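You operate a simulated robot arm through the tools that you are given. There is no shell and no other tool.

The job below is to be done with a simulated two-armed robot. You get a single attempt, and the scene is never put back.

Task
Mount the print in the tray with the slider at MID.
Fine: one push on the green key, one cycle; pull the tray out again and switch the mounter off; vacuum, clamps and the other prints stay.

It is judged by the outcome, as a careful person would: the job done as asked, and still so three seconds after it is handed in. It fails if anything else is knocked over, pushed out of place, dropped, spilled or broken.

Robot
Two 7-joint arms with two-finger parallel grippers on one trunk that stands fixed in place. Base frame: the origin is at the foot of the trunk, x ahead of it, y to its left, z up. Lengths are in m, angles in degrees, forces in N, time in s.
The left shoulder is at [0.05, 0.209, 1.346], the right one opposite. With the tool pointing down near the work surface each hand reaches from about 0.1 to 0.34 m from the base axis, measured 20 degrees to its own side. Payload 4.4 kg a hand.
The TCP of each hand is the grasp point between the finger pads, 0.023 m short of the fingertips. In the tool frame z runs along the fingers and y along their closing line. The gripper opens to 0.094 m. The fingers are 0.038 m wide and 0.01 m thick; the gripper's body (0.054 by 0.096 m) begins 0.039 m behind the TCP.
Orientation is that of the tool frame in the base frame, as a unit quaternion [w, x, y, z]. With the fingers straight down and closing along the base's y, the tool's x points along the base's -x, its y along +y and its z along -z.

Tools
- The arms move only by the tool arm_command. It takes "left_motion", "right_motion" or both (then of equal length, played together; a hand with none holds still); each is text: rows parted by semicolons, each of 7 numbers parted by spaces: the shift along the tool's x, y, z in units of 20 mm (1.0 is 20 mm), then the turn, a rotation vector about the tool's x, y, z in units of 8 degrees (1.0 is 8 degrees), then the opening, from 0 (shut) to 1 (fully open). In form: dx dy dz ax ay az jaw; .... A call has 1 to 20 rows; each row shifts and turns the commanded pose from where the row before left it, along the tool's axes as they then stand. A call with a number of a shift or a turn outside -1 to 1 is refused whole. A row lasts 0.2 s, in which the tool goes at most 0.05 m and 8.6 degrees; a call with a longer step from one row to the next is refused whole, and so is a gripper value outside its range. Where a pose cannot be reached the arm comes as near as it can. A force on the tool above 40 N (or 10 N above the force at the start of the call, whichever is more), or a blocked arm, ends the call early, and 0.2 s more pass. Each finger travels about 0.108 m/s and halts on what it meets, pressing with about 43 N; the grip force reading is that of the motor and also rises with nothing between the fingers. The clock runs only during rows and for 0.2 s after the last one: add rows that do not move to give the fingers time. It gives the time, the measured TCP pose, the force on the tool (base axes), the opening and the grip force at its end, in the units of the frame above (readings bear some noise), with the torque about the TCP (base axes, N m) and any sound that the robot's microphone picked up.
- Cameras (640 x 400 px; columns grow to the right, rows downward): "scene" is now at [0.1363, -0.058, 1.5201]; the picture's right is [-0.60, -0.80, 0.00], its down [-0.33, 0.25, -0.91] and it looks along [0.73, -0.55, -0.41] (base axes); focal length 288 px, centre (320, 200). "left" rides on the left gripper at [0.086, -0.016, -0.075] in its tool frame; the picture's right is [0.18, 0.98, 0.00], its down [-0.58, 0.11, -0.81] and it looks along [-0.79, 0.15, 0.59] (tool axes); focal length 243 px, centre (320, 200). "right" rides on the right gripper at [0.087, 0.016, -0.075] in its tool frame; the picture's right is [-0.18, 0.98, 0.00], its down [-0.58, -0.11, -0.81] and it looks along [-0.79, -0.15, 0.59] (tool axes); focal length 243 px, centre (320, 200).
- grab_frame(camera): a new picture of that camera. It takes no simulated time.
- slide_trunk(by): slides the trunk up (or, below 0, down) by that many m; the arms and the scene camera ride with it, the base frame stays. It gives what a move gives, with no picture.
- aim_head(pan, tilt): turns the head with the scene camera to pan (to the left, within 80 degrees either way) and tilt (down, from -29 to 69), counted from straight ahead of the robot. It gives what a move gives.
- pixel_to_xyz(camera, pixels): for up to 12 pixels [column, row] of the newest picture of that camera ("zoom" is the newest enlarged one), the place [x, y, z] in the base frame of the surface seen there, good to about 0.002 m, but the place of the scene camera against the robot may be out by one fixed shift of up to 0.018 m in any direction. It takes no simulated time.
- close_up(camera, box): a new picture of the part [left, top, right, bottom] of that camera's present view, enlarged. It takes no simulated time.
- job_done(): hands the job in; it is judged then, once.

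Unless the task says otherwise, let go and move clear before handing in.

The tools are called after ">>>" by a JSON object that holds its "op" and its "data". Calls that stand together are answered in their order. arm_command: Moves the arms, as the interface text tells. Its arguments: {"type":"object","properties":{"left_motion":{"type":"string"},"right_motion":{"type":"string"}},"required":[]} The other tools are called the same way: slide_trunk (by) slides the trunk up or down; aim_head (pan, tilt) turns the head that bears the scene camera; grab_frame (camera) takes a picture; pixel_to_xyz (camera, pixels) gives the place of the surface under pixels of a picture; close_up (camera, box) takes an enlarged picture of a part of a camera's view; job_done () hands the job in.

At the start:

```text
time: 0.0
left_tcp_pos: [0.5082, -0.0582, 1.4296]
left_tcp_rot: [0.0, 0.0, 1.0, 0.0]
left_force: [-0.3, 0.4, 0.7]
left_moment: [-0.02, 0.0, 0.02]
left_width: 0.0939
left_finger_force: 0.0
right_tcp_pos: [0.4233, -0.4487, 1.4229]
right_tcp_rot: [-0.001, 0.001, 1.0, 0.0]
right_force: [-0.9, -0.4, -0.2]
right_moment: [0.02, 0.0, 0.0]
right_width: 0.0941
right_finger_force: 0.0
trunk travel left (down, up): [-0.425, 0.138]
head pan, tilt: [-37.0, 24.3]
```

scene: 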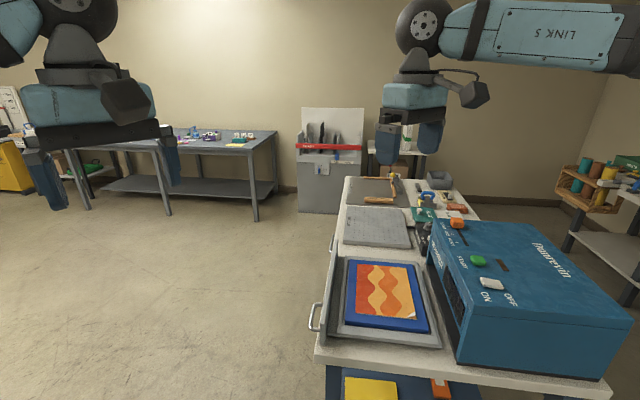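
right: 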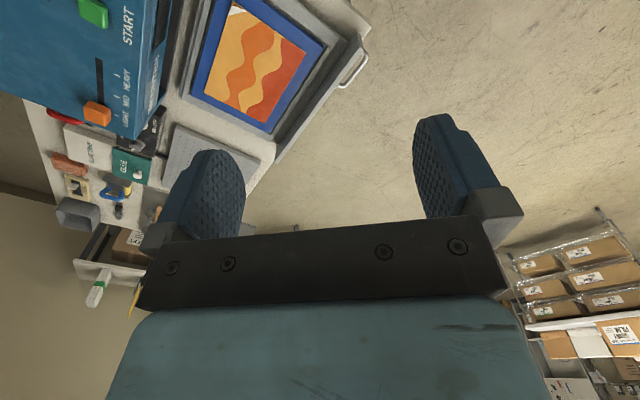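
left: 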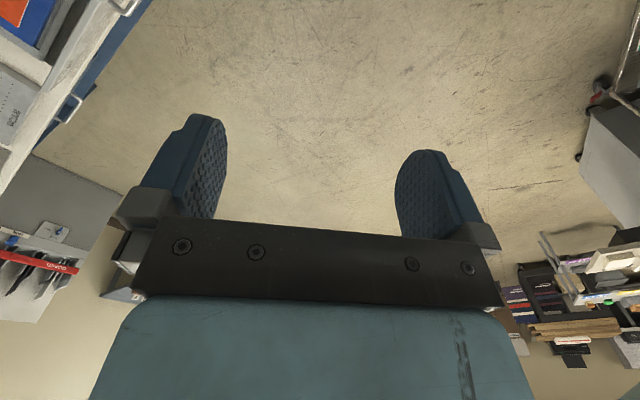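

The scene picture shows the blue mounter at (520,290) with green key (478,261), a white ON/OFF rocker (491,284), an orange slider (457,223) and the open tray with the print at (385,295). I'll look closer before moving.

>>> {"op": "close_up", "data": {"camera": "scene", "box": [420, 200, 640, 337]}}

>>> {"op": "close_up", "data": {"camera": "right", "box": [0, 0, 240, 150]}}

>>> {"op": "pixel_to_xyz", "data": {"camera": "scene", "pixels": [[478, 261], [491, 284], [457, 223], [313, 318], [332, 285], [440, 348], [420, 258], [345, 258], [385, 295], [360, 325], [428, 330], [460, 360]]}}

```text
2.91 times, centred on (530, 268) of scene
```

zoom: 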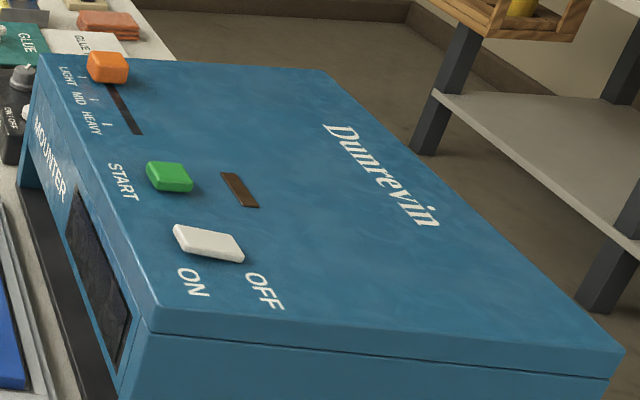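

```text
2.67 times, centred on (120, 75) of right
```

zoom: 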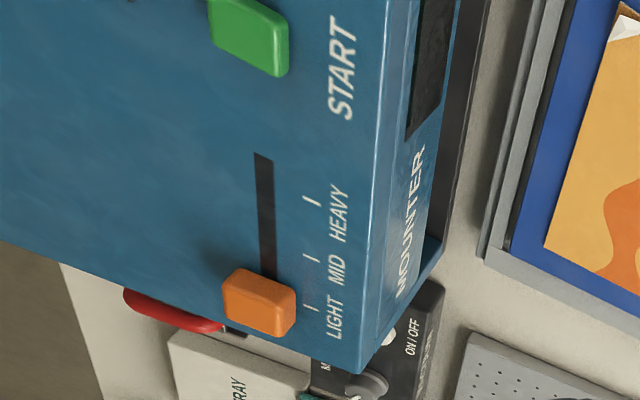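

```text
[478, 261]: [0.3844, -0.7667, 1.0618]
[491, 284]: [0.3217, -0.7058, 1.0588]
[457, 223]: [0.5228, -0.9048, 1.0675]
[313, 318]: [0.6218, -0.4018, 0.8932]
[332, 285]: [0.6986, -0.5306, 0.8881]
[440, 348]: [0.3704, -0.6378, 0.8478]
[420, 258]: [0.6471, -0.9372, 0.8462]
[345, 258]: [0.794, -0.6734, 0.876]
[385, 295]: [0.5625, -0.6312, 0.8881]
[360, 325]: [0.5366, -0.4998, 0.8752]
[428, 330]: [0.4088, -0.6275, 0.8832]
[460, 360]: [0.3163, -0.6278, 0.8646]
```

The slider sits at LIGHT (orange knob at zoom (258,300)) and the lamp slot beside START is dark. I'll aim the head at the machine for a better picture, and view the tray.

>>> {"op": "aim_head", "data": {"pan": -52, "tilt": 38}}

>>> {"op": "grab_frame", "data": {"camera": "scene"}}

>>> {"op": "close_up", "data": {"camera": "right", "box": [130, 0, 390, 163]}}

>>> {"op": "close_up", "data": {"camera": "right", "box": [0, 90, 280, 265]}}

```text
time: 0.8
left_tcp_pos: [0.5077, -0.0584, 1.4294]
left_tcp_rot: [0.0, 0.0, 1.0, 0.0]
left_force: [-0.2, 0.2, -0.3]
left_moment: [0.04, -0.02, 0.03]
left_width: 0.094
left_finger_force: 0.0
right_tcp_pos: [0.4238, -0.4474, 1.424]
right_tcp_rot: [-0.001, 0.001, 1.0, 0.001]
right_force: [0.2, -0.2, 0.2]
right_moment: [-0.02, 0.0, 0.03]
right_width: 0.094
right_finger_force: 0.1
trunk travel left (down, up): [-0.425, 0.138]
head pan, tilt: [-52.0, 38.0]
```

```text
taken
```

scene: 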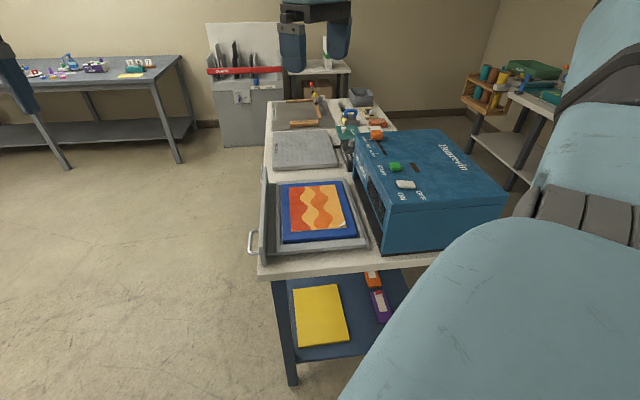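

```text
2.45 times, centred on (260, 82) of right
```

zoom: 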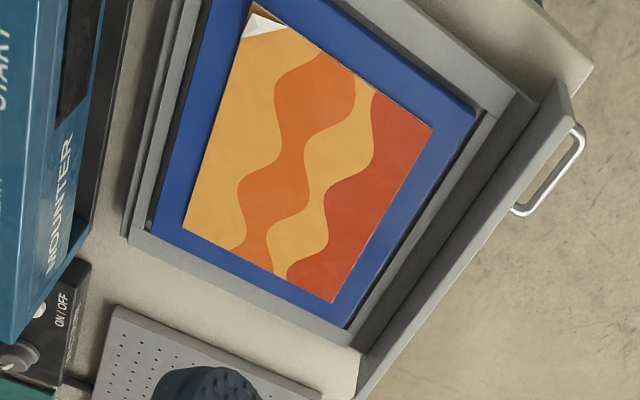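

```text
2.29 times, centred on (140, 178) of right
```

zoom: 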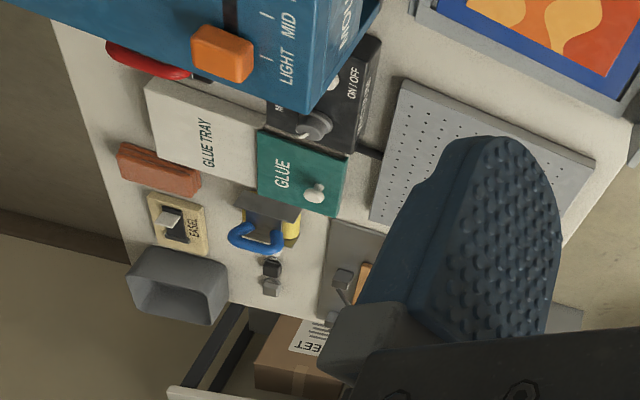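

The scene picture now shows the whole bench; the tray's handle is at (252,243). I'll measure with the right wrist camera, which isn't subject to the scene camera's shift.

>>> {"op": "grab_frame", "data": {"camera": "right"}}

>>> {"op": "pixel_to_xyz", "data": {"camera": "right", "pixels": [[94, 12], [97, 113], [100, 62], [105, 95], [110, 75], [132, 135], [160, 15], [366, 55], [343, 86], [355, 70], [275, 145], [368, 20]]}}

>>> {"op": "pixel_to_xyz", "data": {"camera": "scene", "pixels": [[394, 167], [405, 184], [376, 134], [251, 243], [416, 168], [360, 157], [384, 250], [504, 198], [444, 130], [260, 200], [378, 225], [383, 151]]}}

>>> {"op": "close_up", "data": {"camera": "scene", "box": [340, 110, 520, 222]}}

>>> {"op": "close_up", "data": {"camera": "scene", "box": [230, 150, 410, 262]}}

```text
taken
```

right: 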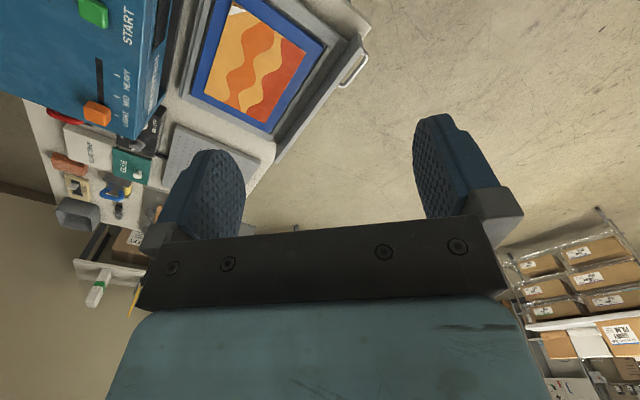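

```text
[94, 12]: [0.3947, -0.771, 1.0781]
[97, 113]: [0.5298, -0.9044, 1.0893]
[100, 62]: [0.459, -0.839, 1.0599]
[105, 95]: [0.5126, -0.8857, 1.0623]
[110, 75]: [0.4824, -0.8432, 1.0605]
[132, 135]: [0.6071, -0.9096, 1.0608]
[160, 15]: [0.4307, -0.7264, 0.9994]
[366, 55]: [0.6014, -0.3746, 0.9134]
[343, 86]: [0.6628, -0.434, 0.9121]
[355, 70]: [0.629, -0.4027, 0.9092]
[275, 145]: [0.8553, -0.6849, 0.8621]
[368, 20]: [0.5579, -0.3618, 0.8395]
```

```text
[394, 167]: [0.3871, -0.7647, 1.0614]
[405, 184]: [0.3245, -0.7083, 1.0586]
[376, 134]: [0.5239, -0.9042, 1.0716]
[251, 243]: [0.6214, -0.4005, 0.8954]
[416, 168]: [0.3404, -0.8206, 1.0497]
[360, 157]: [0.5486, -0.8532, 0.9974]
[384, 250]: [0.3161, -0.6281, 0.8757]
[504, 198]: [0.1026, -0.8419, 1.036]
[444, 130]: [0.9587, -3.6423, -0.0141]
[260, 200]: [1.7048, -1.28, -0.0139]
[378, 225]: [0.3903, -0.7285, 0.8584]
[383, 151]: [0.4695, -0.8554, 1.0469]
```

```text
3.56 times, centred on (430, 166) of scene
```

zoom: 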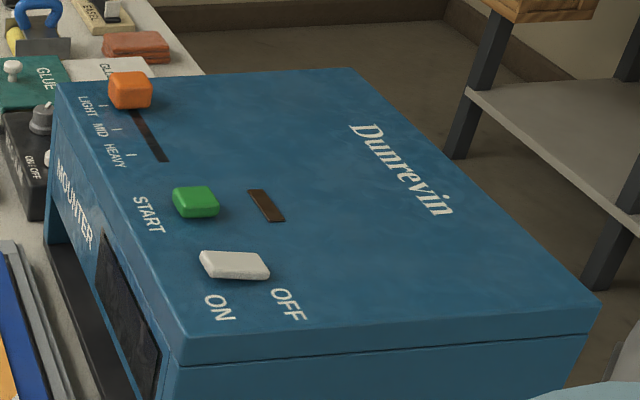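

```text
3.56 times, centred on (320, 206) of scene
```

zoom: 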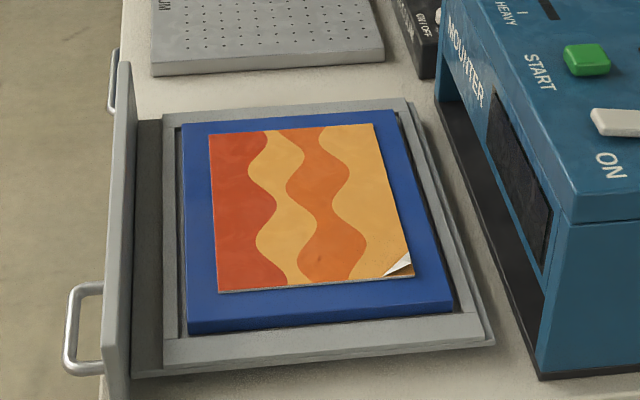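

Wrist readings put the machine top at z≈1.060, the START key at (0.395,-0.771), the slider at (0.530,-0.904) and the near handle at about (0.632,-0.404,0.912), with the machine turned about 45°. I'll lower the trunk to extend reach, then look again.

>>> {"op": "slide_trunk", "data": {"by": -0.2}}

>>> {"op": "grab_frame", "data": {"camera": "right"}}

>>> {"op": "grab_frame", "data": {"camera": "scene"}}

```text
time: 2.9
left_tcp_pos: [0.5074, -0.0587, 1.2301]
left_tcp_rot: [0.0, 0.0, 1.0, 0.0]
left_force: [0.4, 0.6, 0.3]
left_moment: [-0.01, -0.01, 0.02]
left_width: 0.0939
left_finger_force: 0.1
right_tcp_pos: [0.4237, -0.4492, 1.2246]
right_tcp_rot: [0.0, 0.0, 1.0, 0.0]
right_force: [0.0, 0.2, -0.4]
right_moment: [-0.04, -0.02, 0.02]
right_width: 0.094
right_finger_force: 0.0
trunk travel left (down, up): [-0.225, 0.338]
head pan, tilt: [-52.0, 38.0]
```

```text
taken
```

right: 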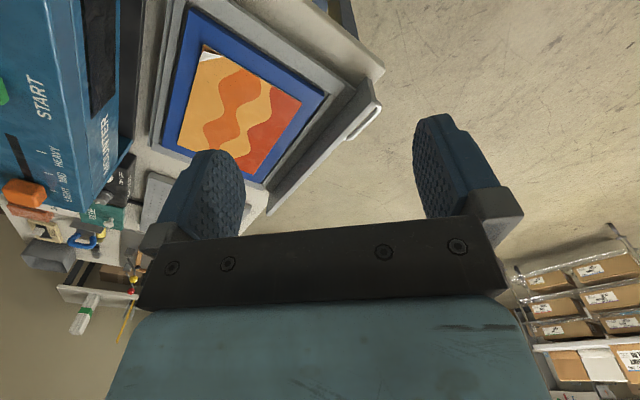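

```text
taken
```

scene: 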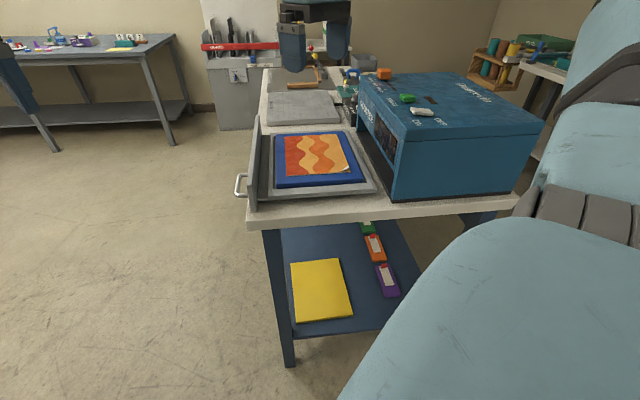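

The view is unobstructed around the hand and the machine's near end. I'll turn the right hand about 44° clockwise so its camera looks along the control panel, close the fingers, and move over beside the switch at z≈1.22.

>>> {"op": "arm_command", "data": {"right_motion": "0 0 0 0 0 0.925 0.5; 0 0 0 0 0 0.925 0; 0 0 0 0 0 0.925 0; 0 0 0 0 0 0.925 0; 0 0 0 0 0 0.925 0; 0 0 0 0 0 0.925 0; 0.078 -0.9575 0 0 0 0 0; 0.078 -0.9575 0 0 0 0 0; 0.078 -0.9575 0 0 0 0 0; 0.078 -0.9575 0 0 0 0 0; 0.078 -0.9575 0 0 0 0 0; 0.078 -0.9575 0 0 0 0 0; 0.078 -0.9575 0 0 0 0 0; 0.078 -0.9575 0 0 0 0 0; 0.078 -0.9575 0 0 0 0 0; 0.078 -0.9575 0 0 0 0 0; 0.078 -0.9575 0 0 0 0 0; 0.078 -0.9575 0 0 0 0 0"}}

>>> {"op": "grab_frame", "data": {"camera": "right"}}

>>> {"op": "grab_frame", "data": {"camera": "scene"}}

```text
time: 6.7
left_tcp_pos: [0.5075, -0.0577, 1.2298]
left_tcp_rot: [0.0, 0.0, 1.0, 0.0]
left_force: [-0.2, -0.5, 0.1]
left_moment: [-0.03, -0.02, -0.01]
left_width: 0.0942
left_finger_force: 0.0
right_tcp_pos: [0.2472, -0.5969, 1.2238]
right_tcp_rot: [0.0, 0.378, 0.926, 0.001]
right_force: [0.0, -0.3, -0.2]
right_moment: [-0.02, -0.02, 0.01]
right_width: 0.0
right_finger_force: 42.1
trunk travel left (down, up): [-0.225, 0.338]
head pan, tilt: [-52.0, 38.0]
```

```text
taken
```

right: 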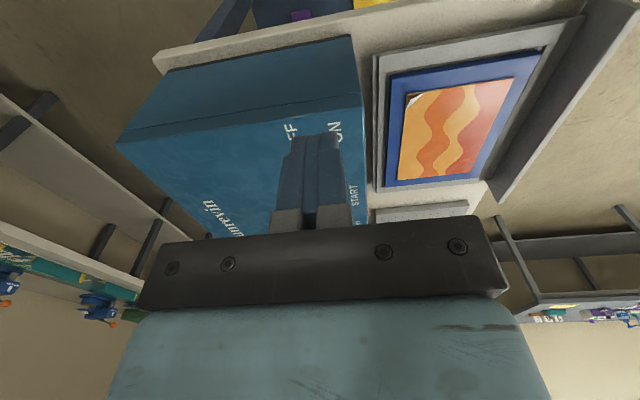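

```text
taken
```

scene: 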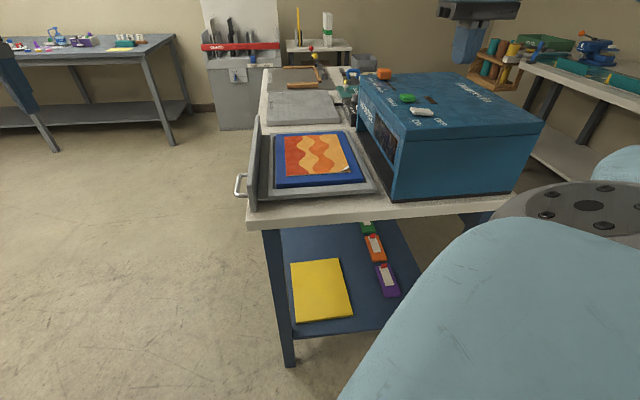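

The hand is where commanded and aligned with the machine, but the closed fingers hide the controls (around (320,180)). I'll shift the hand sideways toward the tray side to look at the switch and slider.

>>> {"op": "arm_command", "data": {"right_motion": "0.5 1 0 0 0 0 0; 0.5 1 0 0 0 0 0; 0.5 1 0 0 0 0 0; 0.5 1 0 0 0 0 0; 0 1 0 0 0 0 0"}}

>>> {"op": "grab_frame", "data": {"camera": "right"}}

>>> {"op": "close_up", "data": {"camera": "right", "box": [100, 60, 340, 210]}}

```text
time: 7.9
left_tcp_pos: [0.5098, -0.0587, 1.2292]
left_tcp_rot: [-0.001, 0.0, 1.0, 0.0]
left_force: [0.8, 0.2, 0.1]
left_moment: [0.0, 0.01, -0.01]
left_width: 0.0938
left_finger_force: 0.1
right_tcp_pos: [0.2913, -0.4994, 1.2215]
right_tcp_rot: [-0.001, 0.379, 0.925, -0.001]
right_force: [-0.3, 0.3, -0.5]
right_moment: [-0.03, 0.0, 0.0]
right_width: 0.0
right_finger_force: 42.2
trunk travel left (down, up): [-0.225, 0.338]
head pan, tilt: [-52.0, 38.0]
```

```text
taken
```

right: 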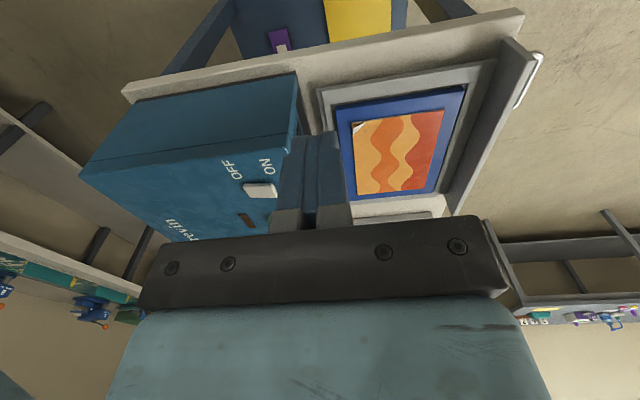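

```text
2.67 times, centred on (220, 135) of right
```

zoom: 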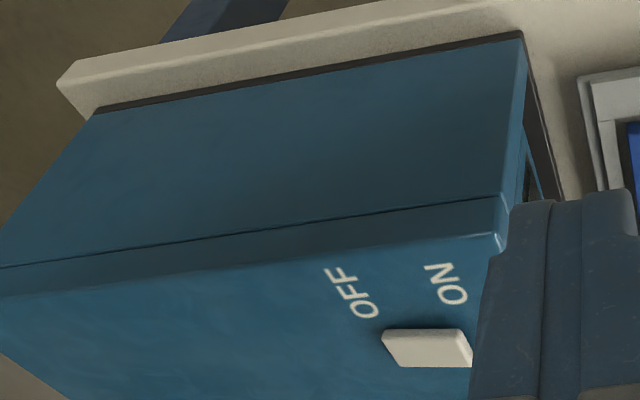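

The rocker is visible at (260,190) but partly behind the fingers. I'll move 60 mm farther in the tray direction and zoom on the rocker.

>>> {"op": "arm_command", "data": {"right_motion": "0 1 -0.5 0 0 0 0; 0 1 -0.5 0 0 0 0; 0 1 -0.5 0 0 0 0; 0 1 -0.5 0 0 0 0"}}

>>> {"op": "grab_frame", "data": {"camera": "right"}}

>>> {"op": "close_up", "data": {"camera": "right", "box": [160, 130, 290, 211]}}

```text
time: 8.9
left_tcp_pos: [0.5075, -0.0563, 1.2303]
left_tcp_rot: [0.0, -0.001, 1.0, 0.0]
left_force: [0.1, 0.3, -0.7]
left_moment: [0.02, 0.0, -0.02]
left_width: 0.0942
left_finger_force: 0.1
right_tcp_pos: [0.3467, -0.44, 1.2644]
right_tcp_rot: [-0.001, 0.378, 0.926, 0.0]
right_force: [0.2, 0.0, 0.2]
right_moment: [-0.01, -0.01, 0.0]
right_width: 0.0
right_finger_force: 42.1
trunk travel left (down, up): [-0.225, 0.338]
head pan, tilt: [-52.0, 38.0]
```

```text
taken
```

right: 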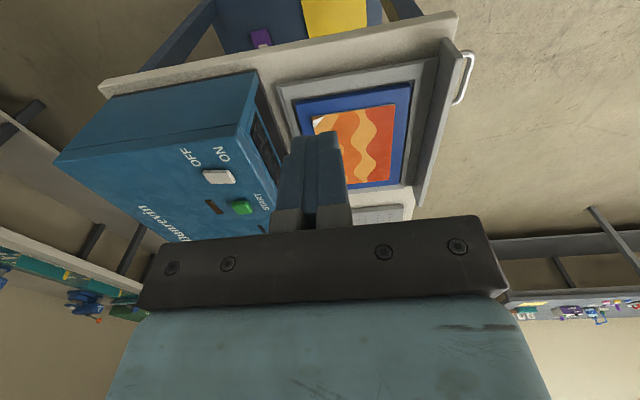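

```text
4.92 times, centred on (225, 170) of right
```

zoom: 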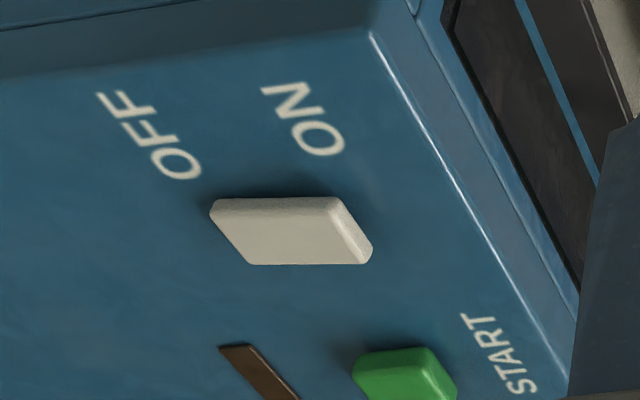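

>>> {"op": "pixel_to_xyz", "data": {"camera": "zoom", "pixels": [[230, 215], [260, 225], [290, 230], [320, 230], [345, 230], [362, 250], [225, 203], [335, 203], [265, 285], [400, 372], [450, 300], [180, 165]]}}

>>> {"op": "pixel_to_xyz", "data": {"camera": "right", "pixels": [[470, 57], [458, 103], [464, 80], [440, 70], [425, 170], [256, 75], [60, 160], [244, 207], [212, 206], [219, 177], [258, 10], [400, 150]]}}

```text
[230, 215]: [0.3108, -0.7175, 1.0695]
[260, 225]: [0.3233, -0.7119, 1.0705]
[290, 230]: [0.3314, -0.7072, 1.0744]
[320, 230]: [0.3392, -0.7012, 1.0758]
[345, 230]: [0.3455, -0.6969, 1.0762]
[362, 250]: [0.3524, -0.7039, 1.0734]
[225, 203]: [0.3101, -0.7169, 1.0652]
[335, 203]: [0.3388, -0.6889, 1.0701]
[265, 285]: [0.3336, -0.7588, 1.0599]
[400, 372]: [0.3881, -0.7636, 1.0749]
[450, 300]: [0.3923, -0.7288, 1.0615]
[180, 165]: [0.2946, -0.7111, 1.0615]
```

```text
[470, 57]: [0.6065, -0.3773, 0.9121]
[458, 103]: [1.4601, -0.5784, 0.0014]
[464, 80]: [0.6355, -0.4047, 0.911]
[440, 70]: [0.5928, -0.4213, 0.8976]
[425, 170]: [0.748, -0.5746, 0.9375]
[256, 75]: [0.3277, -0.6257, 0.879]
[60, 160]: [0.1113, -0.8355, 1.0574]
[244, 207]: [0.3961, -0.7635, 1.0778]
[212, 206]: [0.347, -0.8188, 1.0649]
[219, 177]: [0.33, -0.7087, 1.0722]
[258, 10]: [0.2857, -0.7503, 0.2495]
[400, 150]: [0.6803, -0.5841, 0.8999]
```

The rocker's OFF end reads z≈1.0695 and its ON end 1.076, so the mounter is off at present. Next I'll fly the right hand with opening jaws out toward the slider, in the same orientation, to test reach and measure the ticks.

>>> {"op": "arm_command", "data": {"right_motion": "-0.9 -0.6 0.1 0 0 0 0; -0.9 -0.6 0.1 0 0 0 0; -0.9 -0.6 0.1 0 0 0 0; -0.9 -0.6 0.1 0 0 0 0; -0.9 -0.6 0.1 0 0 0 0; -0.9 -0.6 0.1 0 0 0 0; -0.9 -0.6 0.1 0 0 0 0; -0.9 -0.6 0.1 0 0 0 0.1; -0.9 -0.6 0.1 0 0 0 0.2; -0.9 -0.6 0.1 0 0 0 0.3; -0.9 -0.6 0.1 0 0 0 0.4; -0.9 -0.6 0.1 0 0 0 0.5; -0.9 -0.6 0.1 0 0 0 0.6; -0.9 -0.6 0.1 0 0 0 0.7; -0.9 -0.6 0.1 0 0 0 0.8; -0.9 -0.6 0.1 0 0 0 0.8; -0.9 -0.6 0.1 0 0 0 0.8"}}

>>> {"op": "grab_frame", "data": {"camera": "right"}}

>>> {"op": "grab_frame", "data": {"camera": "scene"}}

```text
time: 12.5
left_tcp_pos: [0.5086, -0.0583, 1.2305]
left_tcp_rot: [0.0, 0.0, 1.0, 0.0]
left_force: [-0.1, -0.1, -0.6]
left_moment: [-0.04, 0.02, 0.0]
left_width: 0.094
left_finger_force: 0.1
right_tcp_pos: [0.421, -0.8019, 1.2291]
right_tcp_rot: [0.0, 0.378, 0.926, 0.0]
right_force: [-0.7, -0.2, 0.7]
right_moment: [0.02, -0.03, 0.01]
right_width: 0.0753
right_finger_force: 0.1
trunk travel left (down, up): [-0.225, 0.338]
head pan, tilt: [-52.0, 38.0]
```

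```text
taken
```

right: 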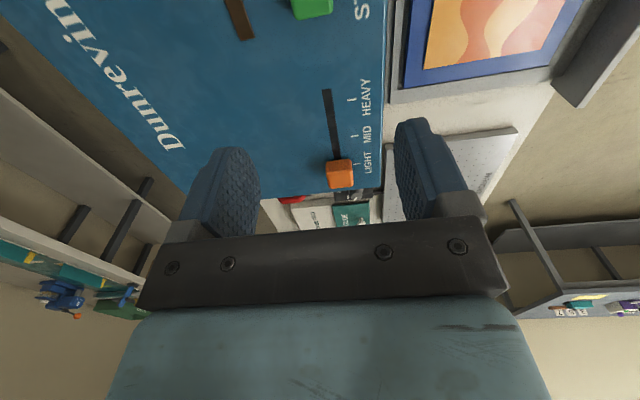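

```text
taken
```

scene: 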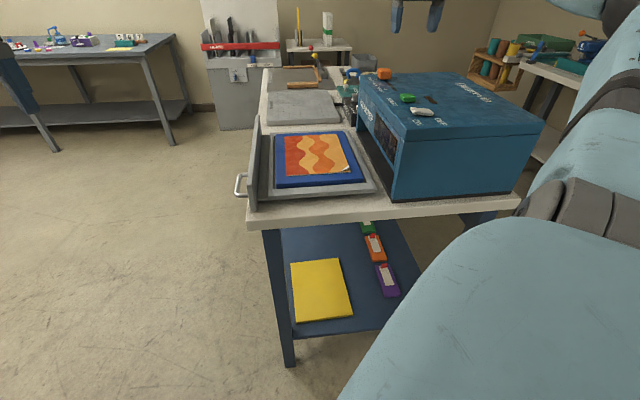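

Excellent view: the slider knob is at (340,173) between the fingers with the LIGHT/MID/HEAVY ticks at its right. I'll measure knob and ticks.

>>> {"op": "close_up", "data": {"camera": "right", "box": [280, 75, 410, 201]}}

>>> {"op": "pixel_to_xyz", "data": {"camera": "right", "pixels": [[340, 165], [330, 166], [350, 165], [340, 161], [342, 182], [357, 166], [355, 135], [352, 100], [326, 91], [333, 150], [312, 5], [240, 18]]}}

```text
3.17 times, centred on (345, 138) of right
```

zoom: 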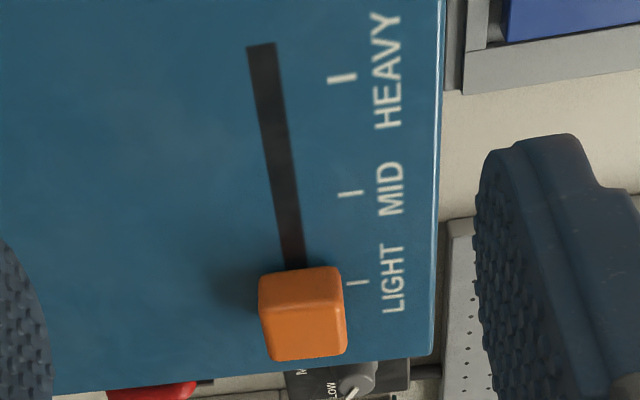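

```text
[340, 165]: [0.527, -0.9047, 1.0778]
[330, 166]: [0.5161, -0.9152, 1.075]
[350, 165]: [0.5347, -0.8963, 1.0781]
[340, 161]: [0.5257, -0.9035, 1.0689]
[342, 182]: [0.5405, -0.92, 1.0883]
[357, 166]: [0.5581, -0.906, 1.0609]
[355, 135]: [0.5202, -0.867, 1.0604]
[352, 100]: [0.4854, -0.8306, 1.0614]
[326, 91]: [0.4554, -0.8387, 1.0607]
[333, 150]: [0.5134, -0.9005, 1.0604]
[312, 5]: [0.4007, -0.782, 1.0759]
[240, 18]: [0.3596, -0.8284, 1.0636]
```

>>> {"op": "pixel_to_xyz", "data": {"camera": "zoom", "pixels": [[342, 78], [350, 194], [357, 282], [262, 46], [294, 265], [265, 300], [345, 300], [300, 285], [305, 340], [275, 350], [340, 345], [300, 312]]}}

```text
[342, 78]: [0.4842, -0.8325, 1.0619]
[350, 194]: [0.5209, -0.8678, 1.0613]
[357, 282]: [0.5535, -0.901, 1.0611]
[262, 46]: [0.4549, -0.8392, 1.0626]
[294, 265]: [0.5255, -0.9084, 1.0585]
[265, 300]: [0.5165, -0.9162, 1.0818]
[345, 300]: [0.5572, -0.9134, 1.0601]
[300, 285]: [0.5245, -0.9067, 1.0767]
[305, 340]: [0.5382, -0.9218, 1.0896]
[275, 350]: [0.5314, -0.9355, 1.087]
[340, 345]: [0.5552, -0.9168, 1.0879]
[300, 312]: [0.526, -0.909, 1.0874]
```

The knob's centre is at u≈1.024 (LIGHT tick 1.026, MID tick 0.979), so it needs to move ~46 mm back toward the START key. I'll move above the knob first and check that the pose is reached.

>>> {"op": "arm_command", "data": {"right_motion": "-0.9 0 0 0 0 0 0.7; -0.9 0 0 0 0 0 0.7; -0.9 0 0 0 0 0 0.7; -0.9 0 0.5 0 0 0 0.7; -0.9 0 0.5 0 0 0 0.7; -0.9 0 0.5 0 0 0 0.7; -0.9 0 0.5 0 0 0 0.7; -0.9 0 0.5 0 0 0 0.7; -0.88 -0.05 0.5 0 0 0 0.7; 0 0 0 0 0 0 0.7"}}

>>> {"op": "grab_frame", "data": {"camera": "right"}}

```text
time: 14.7
left_tcp_pos: [0.5068, -0.0574, 1.2296]
left_tcp_rot: [0.0, 0.0, 1.0, 0.001]
left_force: [0.1, -0.8, -0.3]
left_moment: [-0.01, 0.0, 0.0]
left_width: 0.094
left_finger_force: 0.1
right_tcp_pos: [0.5257, -0.8996, 1.1738]
right_tcp_rot: [-0.001, 0.37, 0.929, -0.001]
right_force: [-0.3, -0.3, -0.6]
right_moment: [-0.01, -0.02, -0.02]
right_width: 0.0658
right_finger_force: 0.1
right hand out of reach, approached as far as the arm can: row 8, 9
trunk travel left (down, up): [-0.225, 0.338]
head pan, tilt: [-52.0, 38.0]
```

```text
taken
```

right: 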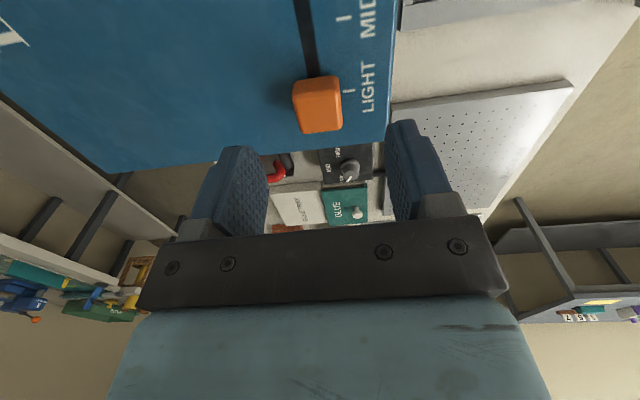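

The reach limit stopped the hand ~18 mm short of the knob. I'll tilt the fingers outward about 10° in place, which brings the wrist closer, and see where the tool lands.

>>> {"op": "arm_command", "data": {"right_motion": "0 0 0 0 -0.65 0 0.7; 0 0 0 0 -0.65 0 0.7; 0 0 0 0 0 0 0.7"}}

```text
time: 15.5
left_tcp_pos: [0.5078, -0.0573, 1.2306]
left_tcp_rot: [0.0, 0.0, 1.0, 0.0]
left_force: [0.7, 0.1, 0.3]
left_moment: [0.03, 0.04, 0.01]
left_width: 0.0939
left_finger_force: 0.0
right_tcp_pos: [0.5256, -0.8992, 1.1752]
right_tcp_rot: [0.084, 0.377, 0.922, -0.034]
right_force: [-0.1, -0.1, -0.9]
right_moment: [-0.02, -0.01, -0.03]
right_width: 0.0658
right_finger_force: 0.1
trunk travel left (down, up): [-0.225, 0.338]
head pan, tilt: [-52.0, 38.0]
```

The tilt was accepted with the TCP at u≈1.005, n≈-0.274. Now I'll move the rest of the way out and descend most of the way, straddling the knob.

>>> {"op": "arm_command", "data": {"right_motion": "-0.18 -0.05 0.55 0 0 0 0.7; -0.1 -0.05 0.55 0 0 0 0.7; 0.1 -0.05 0.55 0 0 0 0.7; 0 -0.05 0.55 0 0 0 0.7; 0 -0.05 0.5 0 0 0 0.7; 0 0 0 0 0 0 0.7"}}

>>> {"op": "grab_frame", "data": {"camera": "right"}}

```text
time: 16.9
left_tcp_pos: [0.5088, -0.0585, 1.2318]
left_tcp_rot: [0.001, 0.0, 1.0, 0.001]
left_force: [0.1, 0.1, -0.5]
left_moment: [0.01, 0.01, 0.01]
left_width: 0.094
left_finger_force: 0.0
right_tcp_pos: [0.5315, -0.9126, 1.121]
right_tcp_rot: [0.084, 0.377, 0.922, -0.034]
right_force: [-0.4, -0.2, 0.2]
right_moment: [-0.02, 0.0, -0.02]
right_width: 0.0656
right_finger_force: 0.0
trunk travel left (down, up): [-0.225, 0.338]
head pan, tilt: [-52.0, 38.0]
```

```text
taken
```

right: 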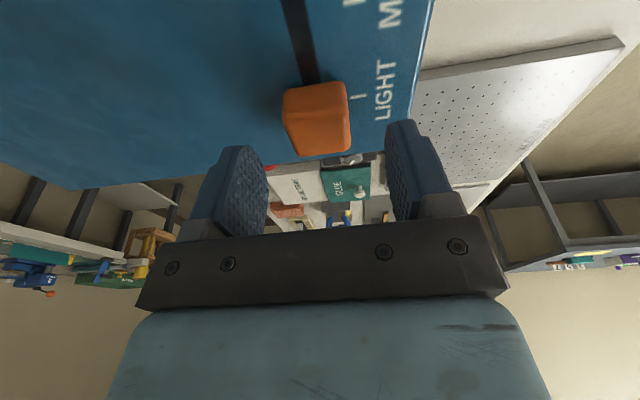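

The hand is now at u≈1.018, n≈-0.280, z=1.121, with the knob (318,120) centred between the fingers. I'll descend the last 30 mm and close on the knob.

>>> {"op": "arm_command", "data": {"right_motion": "0 0 0.5 0 0 0 0.7; 0 0 0.5 0 0 0 0.7; 0 0 0.5 0 0 0 0.7; 0 0 0 0 0 0 0.7"}}

>>> {"op": "grab_frame", "data": {"camera": "right"}}

```text
time: 17.9
left_tcp_pos: [0.5085, -0.0586, 1.2299]
left_tcp_rot: [0.0, 0.0, 1.0, 0.0]
left_force: [0.1, 0.1, 0.0]
left_moment: [0.0, 0.0, 0.01]
left_width: 0.094
left_finger_force: 0.0
right_tcp_pos: [0.5352, -0.9167, 1.0926]
right_tcp_rot: [0.084, 0.376, 0.922, -0.034]
right_force: [-0.4, -1.2, 0.9]
right_moment: [0.0, -0.02, 0.01]
right_width: 0.0658
right_finger_force: 0.0
trunk travel left (down, up): [-0.225, 0.338]
head pan, tilt: [-52.0, 38.0]
```

```text
taken
```

right: 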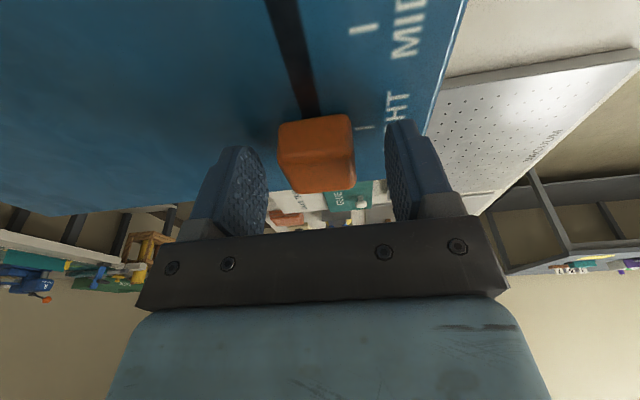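

The knob sits between the pads. Closing on it.

>>> {"op": "arm_command", "data": {"right_motion": "0 0 0 0 0 0 0.45; 0 0 0 0 0 0 0.3; 0 0 0 0 0 0 0.2; 0 0 0 0 0 0 0.15"}}

>>> {"op": "grab_frame", "data": {"camera": "right"}}

```text
time: 18.9
left_tcp_pos: [0.5072, -0.058, 1.2295]
left_tcp_rot: [0.001, 0.0, 1.0, 0.001]
left_force: [-0.3, 0.3, 0.1]
left_moment: [0.0, 0.0, 0.0]
left_width: 0.0937
left_finger_force: 0.0
right_tcp_pos: [0.5351, -0.917, 1.0929]
right_tcp_rot: [0.084, 0.378, 0.921, -0.036]
right_force: [-2.4, -1.6, -0.9]
right_moment: [-0.47, -0.11, -2.09]
right_width: 0.0362
right_finger_force: 45.1
trunk travel left (down, up): [-0.225, 0.338]
head pan, tilt: [-52.0, 38.0]
```

```text
taken
```

right: 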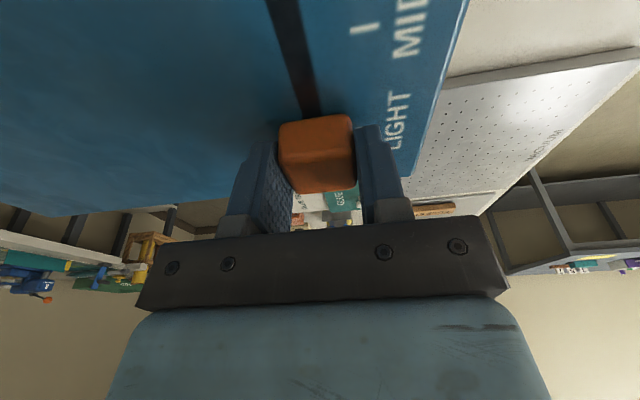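

The grip holds at 36 mm width with small forces. I'll drag the knob ~40 mm toward MID and look.

>>> {"op": "arm_command", "data": {"right_motion": "0.39 0 -0.072 0 0 0 0.15; 0.39 0 -0.072 0 0 0 0.15; 0.39 0 -0.072 0 0 0 0.15; 0.39 0 -0.072 0 0 0 0.15; 0.39 0 -0.072 0 0 0 0.15"}}

>>> {"op": "grab_frame", "data": {"camera": "right"}}

```text
time: 20.1
left_tcp_pos: [0.5083, -0.0576, 1.2304]
left_tcp_rot: [0.0, 0.0, 1.0, 0.0]
left_force: [-1.1, -0.5, -0.1]
left_moment: [0.01, -0.01, 0.03]
left_width: 0.094
left_finger_force: 0.1
right_tcp_pos: [0.507, -0.8875, 1.0908]
right_tcp_rot: [0.084, 0.377, 0.922, -0.034]
right_force: [-1.0, 1.1, -4.0]
right_moment: [0.0, -0.29, -1.67]
right_width: 0.036
right_finger_force: 45.4
trunk travel left (down, up): [-0.225, 0.338]
head pan, tilt: [-52.0, 38.0]
```

```text
taken
```

right: 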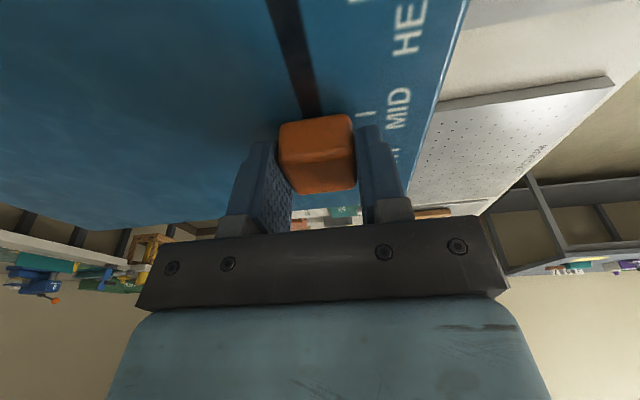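

The knob moved 40.7 mm with the hand (tick MID at (365,114), it should come to ~row 128). I'll move 6 mm further.

>>> {"op": "arm_command", "data": {"right_motion": "0.15 0 -0.027 0 0 0 0.15; 0.145 0 -0.027 0 0 0 0.15; 0 0 0 0 0 0 0.15"}}

>>> {"op": "close_up", "data": {"camera": "right", "box": [250, 60, 450, 210]}}

```text
time: 20.9
left_tcp_pos: [0.5085, -0.0579, 1.2302]
left_tcp_rot: [0.0, 0.0, 1.0, 0.0]
left_force: [0.5, -0.3, -1.0]
left_moment: [-0.03, 0.03, 0.0]
left_width: 0.094
left_finger_force: 0.1
right_tcp_pos: [0.5027, -0.8845, 1.0915]
right_tcp_rot: [0.084, 0.377, 0.922, -0.034]
right_force: [-1.3, 2.5, -2.4]
right_moment: [0.09, 0.01, -1.39]
right_width: 0.0363
right_finger_force: 45.1
trunk travel left (down, up): [-0.225, 0.338]
head pan, tilt: [-52.0, 38.0]
```

```text
2.67 times, centred on (350, 135) of right
```

zoom: 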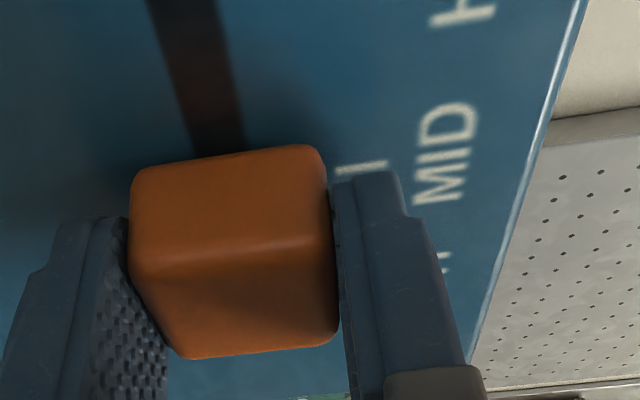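

The hand moved 45.9 mm and the MID tick is now beside the knob. I'll open, lift away, and look at the alignment from the earlier viewpoint.

>>> {"op": "arm_command", "data": {"right_motion": "0 0 0 0 0 0 0.3; 0 0 0 0 0 0 0.5; 0 0 0 0 0 0 0.7; 0 0 -0.7 0 0 0 0.7; 0 0 -0.8 0 0 0 0.7; 0 0 -0.8 0 0 0 0.7; 0.4 0 -0.8 0 0 0 0.7; 0.8 0 -0.8 0 0 0 0.7; 0.8 0 -0.8 0 0 0 0.7; 0.9 0 -0.5 0 0.65 0 0.7; 0.9 0 -0.3 0 0.65 0 0.7"}}

>>> {"op": "grab_frame", "data": {"camera": "right"}}

>>> {"op": "close_up", "data": {"camera": "right", "box": [270, 70, 410, 190]}}

```text
time: 23.3
left_tcp_pos: [0.5072, -0.059, 1.2309]
left_tcp_rot: [0.0, 0.0, 1.0, 0.0]
left_force: [0.0, -0.3, -0.1]
left_moment: [-0.03, 0.0, 0.01]
left_width: 0.0939
left_finger_force: 0.2
right_tcp_pos: [0.4339, -0.8185, 1.1891]
right_tcp_rot: [0.0, 0.38, 0.925, 0.0]
right_force: [-0.2, 0.4, -0.6]
right_moment: [0.01, -0.01, 0.01]
right_width: 0.0658
right_finger_force: 0.0
trunk travel left (down, up): [-0.225, 0.338]
head pan, tilt: [-52.0, 38.0]
```

```text
taken
```

right: 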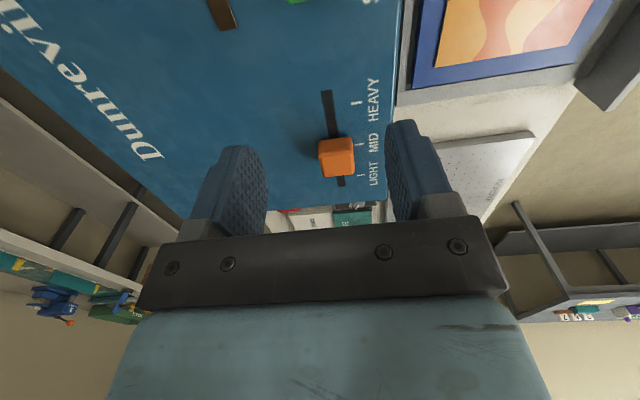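

```text
3.33 times, centred on (340, 130) of right
```

zoom: 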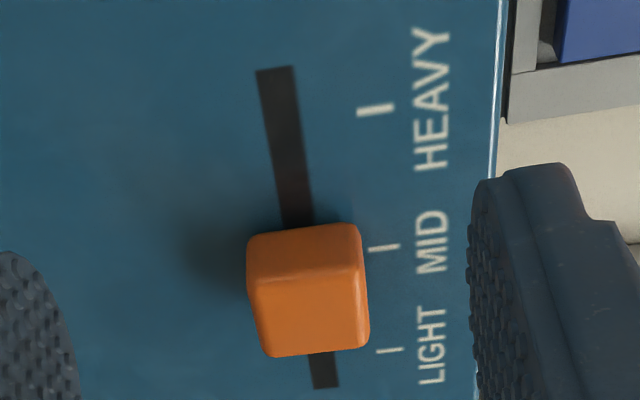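

>>> {"op": "pixel_to_xyz", "data": {"camera": "zoom", "pixels": [[376, 109], [384, 247], [390, 350], [275, 69], [327, 386], [290, 240], [320, 235], [300, 290], [330, 285], [275, 345], [355, 335], [305, 270]]}}

```text
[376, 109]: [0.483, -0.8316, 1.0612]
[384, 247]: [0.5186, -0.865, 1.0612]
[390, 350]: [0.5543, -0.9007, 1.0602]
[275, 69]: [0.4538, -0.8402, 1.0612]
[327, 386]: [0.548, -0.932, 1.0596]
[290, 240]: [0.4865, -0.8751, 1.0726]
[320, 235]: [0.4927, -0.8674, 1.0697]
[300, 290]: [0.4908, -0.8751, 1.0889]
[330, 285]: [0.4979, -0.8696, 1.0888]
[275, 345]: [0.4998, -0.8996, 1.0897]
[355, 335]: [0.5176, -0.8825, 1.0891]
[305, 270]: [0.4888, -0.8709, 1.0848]
```

The knob's near face is now 17.5 mm from the MID tick, just as it was 17 mm from LIGHT before, so the slider is at MID. Next I'll close the fingers and move above the ON end of the rocker.

>>> {"op": "arm_command", "data": {"right_motion": "0.9 0.15 0 0 0 0 0.4; 0.9 0.15 0 0 0 0 0.2; 0.9 0.15 0 0 0 0 0; 0.9 0.15 0 0 0 0 0; 0.9 0.15 0 0 0 0 0; 0.9 0.15 0 0 0 0 0; 0.9 0.15 0.5 0 0 0 0; 0.9 0.15 0.9 0 0 0 0; 0.2 0.03 0.9 0 0 0 0; 0 0 0.9 0 0 0 0; 0 0 0 0 0 0 0"}}

>>> {"op": "grab_frame", "data": {"camera": "right"}}

>>> {"op": "close_up", "data": {"camera": "scene", "box": [340, 40, 520, 152]}}

```text
time: 25.7
left_tcp_pos: [0.5074, -0.0578, 1.2294]
left_tcp_rot: [0.0, 0.0, 1.0, 0.0]
left_force: [0.0, -0.1, -0.8]
left_moment: [-0.03, 0.03, -0.02]
left_width: 0.0937
left_finger_force: 0.1
right_tcp_pos: [0.3479, -0.6968, 1.1237]
right_tcp_rot: [0.0, 0.378, 0.926, 0.0]
right_force: [0.1, -0.2, 0.1]
right_moment: [-0.04, -0.01, 0.01]
right_width: 0.0001
right_finger_force: 41.9
trunk travel left (down, up): [-0.225, 0.338]
head pan, tilt: [-52.0, 38.0]
```

```text
taken
```

right: 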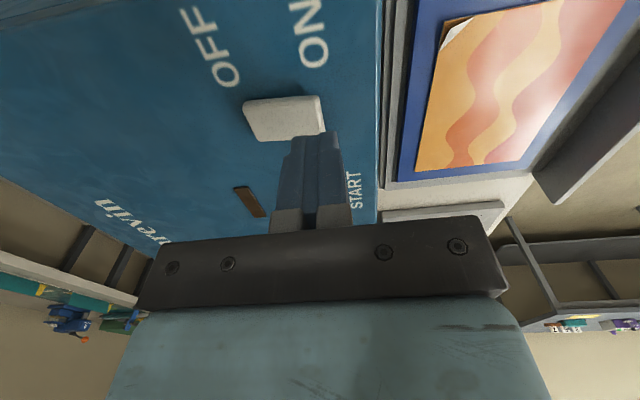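

```text
3.56 times, centred on (430, 96) of scene
```

zoom: 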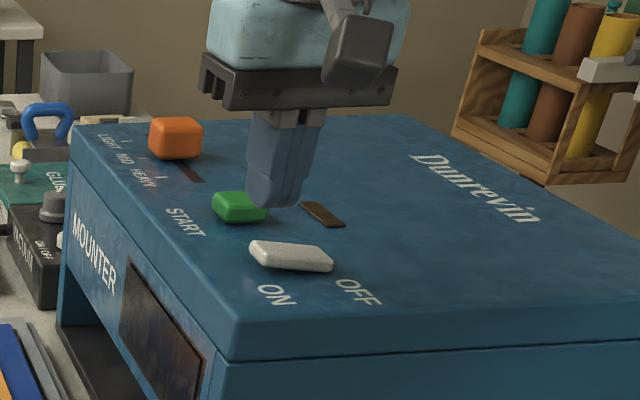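

TCP reads u≈0.736, n≈-0.254 and the rocker shows at (285,118) in the wrist view. I'll measure the rocker's outline again before pressing.

>>> {"op": "pixel_to_xyz", "data": {"camera": "right", "pixels": [[248, 105], [262, 120], [280, 120], [300, 115], [315, 100], [318, 115], [320, 128], [290, 132], [262, 138], [320, 60], [246, 100], [300, 100]]}}

>>> {"op": "close_up", "data": {"camera": "right", "box": [220, 70, 380, 170]}}

```text
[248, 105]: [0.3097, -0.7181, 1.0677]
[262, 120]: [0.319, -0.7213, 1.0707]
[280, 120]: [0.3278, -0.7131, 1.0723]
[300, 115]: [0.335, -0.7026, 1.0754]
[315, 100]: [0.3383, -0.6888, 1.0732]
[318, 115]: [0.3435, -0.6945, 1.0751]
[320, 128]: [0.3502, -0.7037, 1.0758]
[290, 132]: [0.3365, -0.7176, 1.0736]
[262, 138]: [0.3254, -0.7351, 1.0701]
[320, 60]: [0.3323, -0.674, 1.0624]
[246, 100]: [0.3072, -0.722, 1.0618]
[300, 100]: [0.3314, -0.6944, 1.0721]
```

```text
4.00 times, centred on (300, 120) of right
```

zoom: 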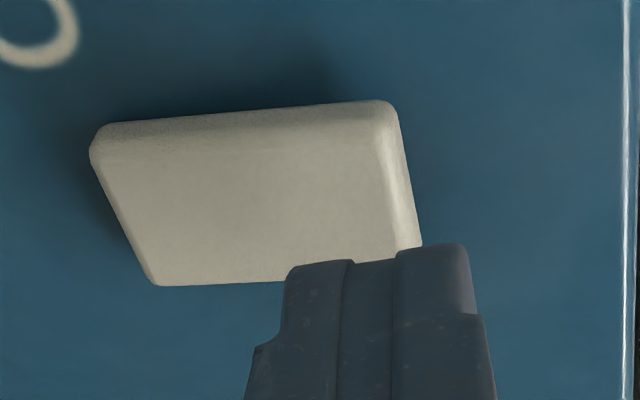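

The rocker spans n −0.296…−0.254 at u≈0.735. I'll press straight down on the ON end with small steps.

>>> {"op": "arm_command", "data": {"right_motion": "0 -0.2 0.5 0 0 0 0; 0 0 0.5 0 0 0 0; 0 0 0.2 0 0 0 0; 0 0 0.15 0 0 0 0; 0 0 0.15 0 0 0 0; 0 0 0.13 0 0 0 0; 0 0 0 0 0 0 0"}}

>>> {"op": "close_up", "data": {"camera": "right", "box": [220, 70, 380, 170]}}

>>> {"op": "close_up", "data": {"camera": "scene", "box": [340, 40, 520, 152]}}

```text
time: 27.3
left_tcp_pos: [0.5081, -0.0576, 1.2306]
left_tcp_rot: [0.0, 0.0, 1.0, -0.001]
left_force: [-0.2, -0.5, -0.2]
left_moment: [-0.03, 0.02, -0.02]
left_width: 0.0938
left_finger_force: 0.2
right_tcp_pos: [0.3437, -0.6995, 1.0932]
right_tcp_rot: [0.002, 0.378, 0.926, 0.0]
right_force: [3.2, -4.4, 13.3]
right_moment: [-0.08, 0.13, 0.07]
right_width: 0.0
right_finger_force: 42.7
trunk travel left (down, up): [-0.225, 0.338]
head pan, tilt: [-52.0, 38.0]
```

```text
4.00 times, centred on (300, 120) of right
```

zoom: 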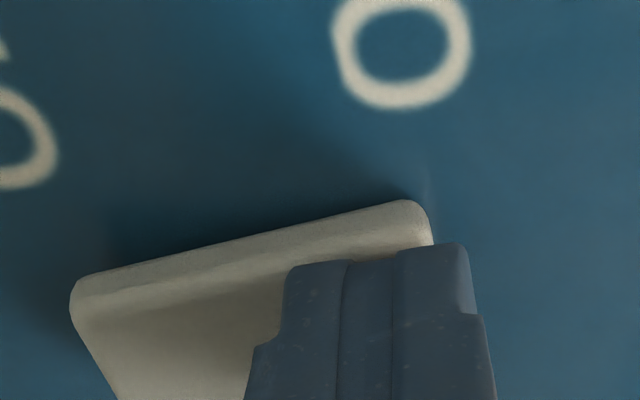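

```text
3.56 times, centred on (430, 96) of scene
```

zoom: 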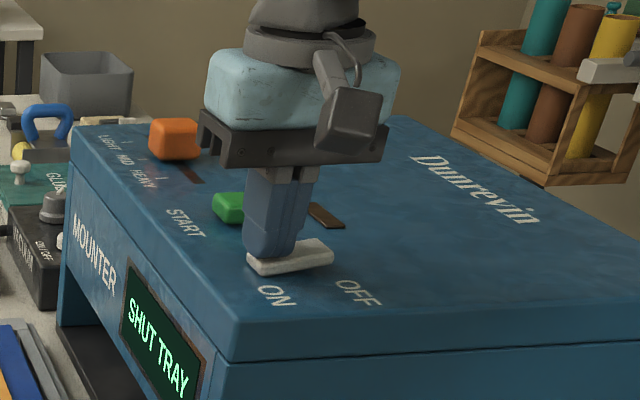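

The display now lights up "SHUT TRAY", so the mounter is on. I'll lift off and move over toward the tray handle with the jaws opening.

>>> {"op": "arm_command", "data": {"right_motion": "0 0 -0.6 0 0 0 0; 0 0 -1 0 0 0 0; 0 0 -1 0 0 0 0; 0 0 -1 0 0 0 0; 0.5 1 0 0 0 0 0; 0.5 1 0 0 0 0 0; 0.5 1 0 0 0 0 0; 0.5 1 0 0 0 0 0; 0.5 1 0 0 0 0 0.1; 0.5 1 0 0 0 0 0.2; 0.5 1 0 0 0 0 0.3; 0.5 1 0 0 0 0 0.4; 0.5 1 0 0 0 0 0.5; 0.5 1 0 0 0 0 0.6; 0.5 1 0 0 0 0 0.7; 0.5 1 0 0 0 0 0.8; 0.5 1 0 0 0 0 0.8; 0.5 1 0 0 0 0 0.8; 0.5 1 0 0 0 0 0.8; 0.5 1 0 0 0 0 0.8"}}

>>> {"op": "grab_frame", "data": {"camera": "right"}}

>>> {"op": "grab_frame", "data": {"camera": "scene"}}

```text
time: 31.5
left_tcp_pos: [0.5077, -0.0572, 1.23]
left_tcp_rot: [0.0, -0.001, 1.0, -0.001]
left_force: [-0.5, 0.0, -0.1]
left_moment: [-0.01, -0.02, -0.02]
left_width: 0.0942
left_finger_force: 0.0
right_tcp_pos: [0.454, -0.3583, 1.166]
right_tcp_rot: [0.001, 0.378, 0.926, 0.0]
right_force: [-0.2, -0.4, 0.6]
right_moment: [0.01, 0.06, -0.02]
right_width: 0.0751
right_finger_force: 0.0
trunk travel left (down, up): [-0.225, 0.338]
head pan, tilt: [-52.0, 38.0]
```

```text
taken
```

right: 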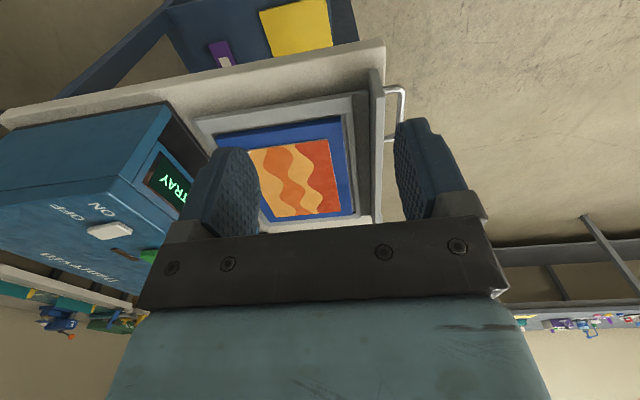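

```text
taken
```

scene: 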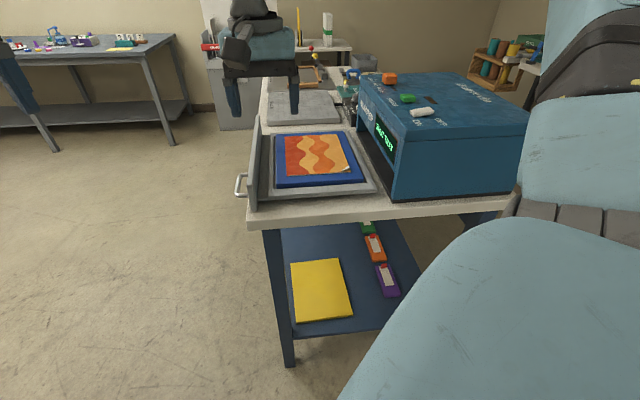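

The near handle now appears at (400,90–140) beside the tray's front panel (378,120). I'll shift further along and zoom to measure the gap between bar and panel.

>>> {"op": "arm_command", "data": {"right_motion": "0.3 1 0.3 0 0 0 0.8; 0.3 1 0.3 0 0 0 0.8; 0.3 1 0.3 0 0 0 0.8; 0 0.9 0.3 0 0 0 0.8; 0 0 0 0 0 0 0.8"}}

>>> {"op": "grab_frame", "data": {"camera": "right"}}

>>> {"op": "close_up", "data": {"camera": "right", "box": [260, 40, 420, 180]}}

```text
time: 32.7
left_tcp_pos: [0.5068, -0.0579, 1.2304]
left_tcp_rot: [0.0, -0.001, 1.0, 0.0]
left_force: [-0.7, -0.1, 1.5]
left_moment: [0.0, 0.01, -0.01]
left_width: 0.0938
left_finger_force: 0.1
right_tcp_pos: [0.4954, -0.2919, 1.1396]
right_tcp_rot: [0.0, 0.379, 0.925, 0.0]
right_force: [-0.2, -0.6, -0.6]
right_moment: [-0.02, 0.01, 0.04]
right_width: 0.0752
right_finger_force: 0.1
trunk travel left (down, up): [-0.225, 0.338]
head pan, tilt: [-52.0, 38.0]
```

```text
taken
```

right: 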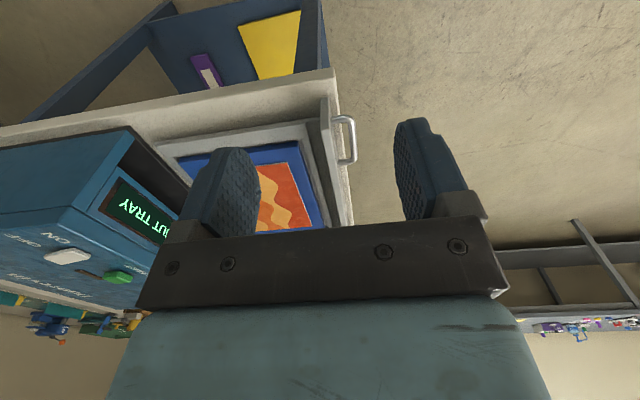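

```text
2.86 times, centred on (340, 110) of right
```

zoom: 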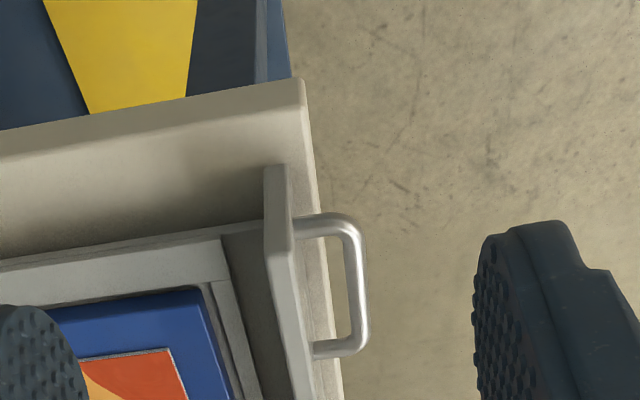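

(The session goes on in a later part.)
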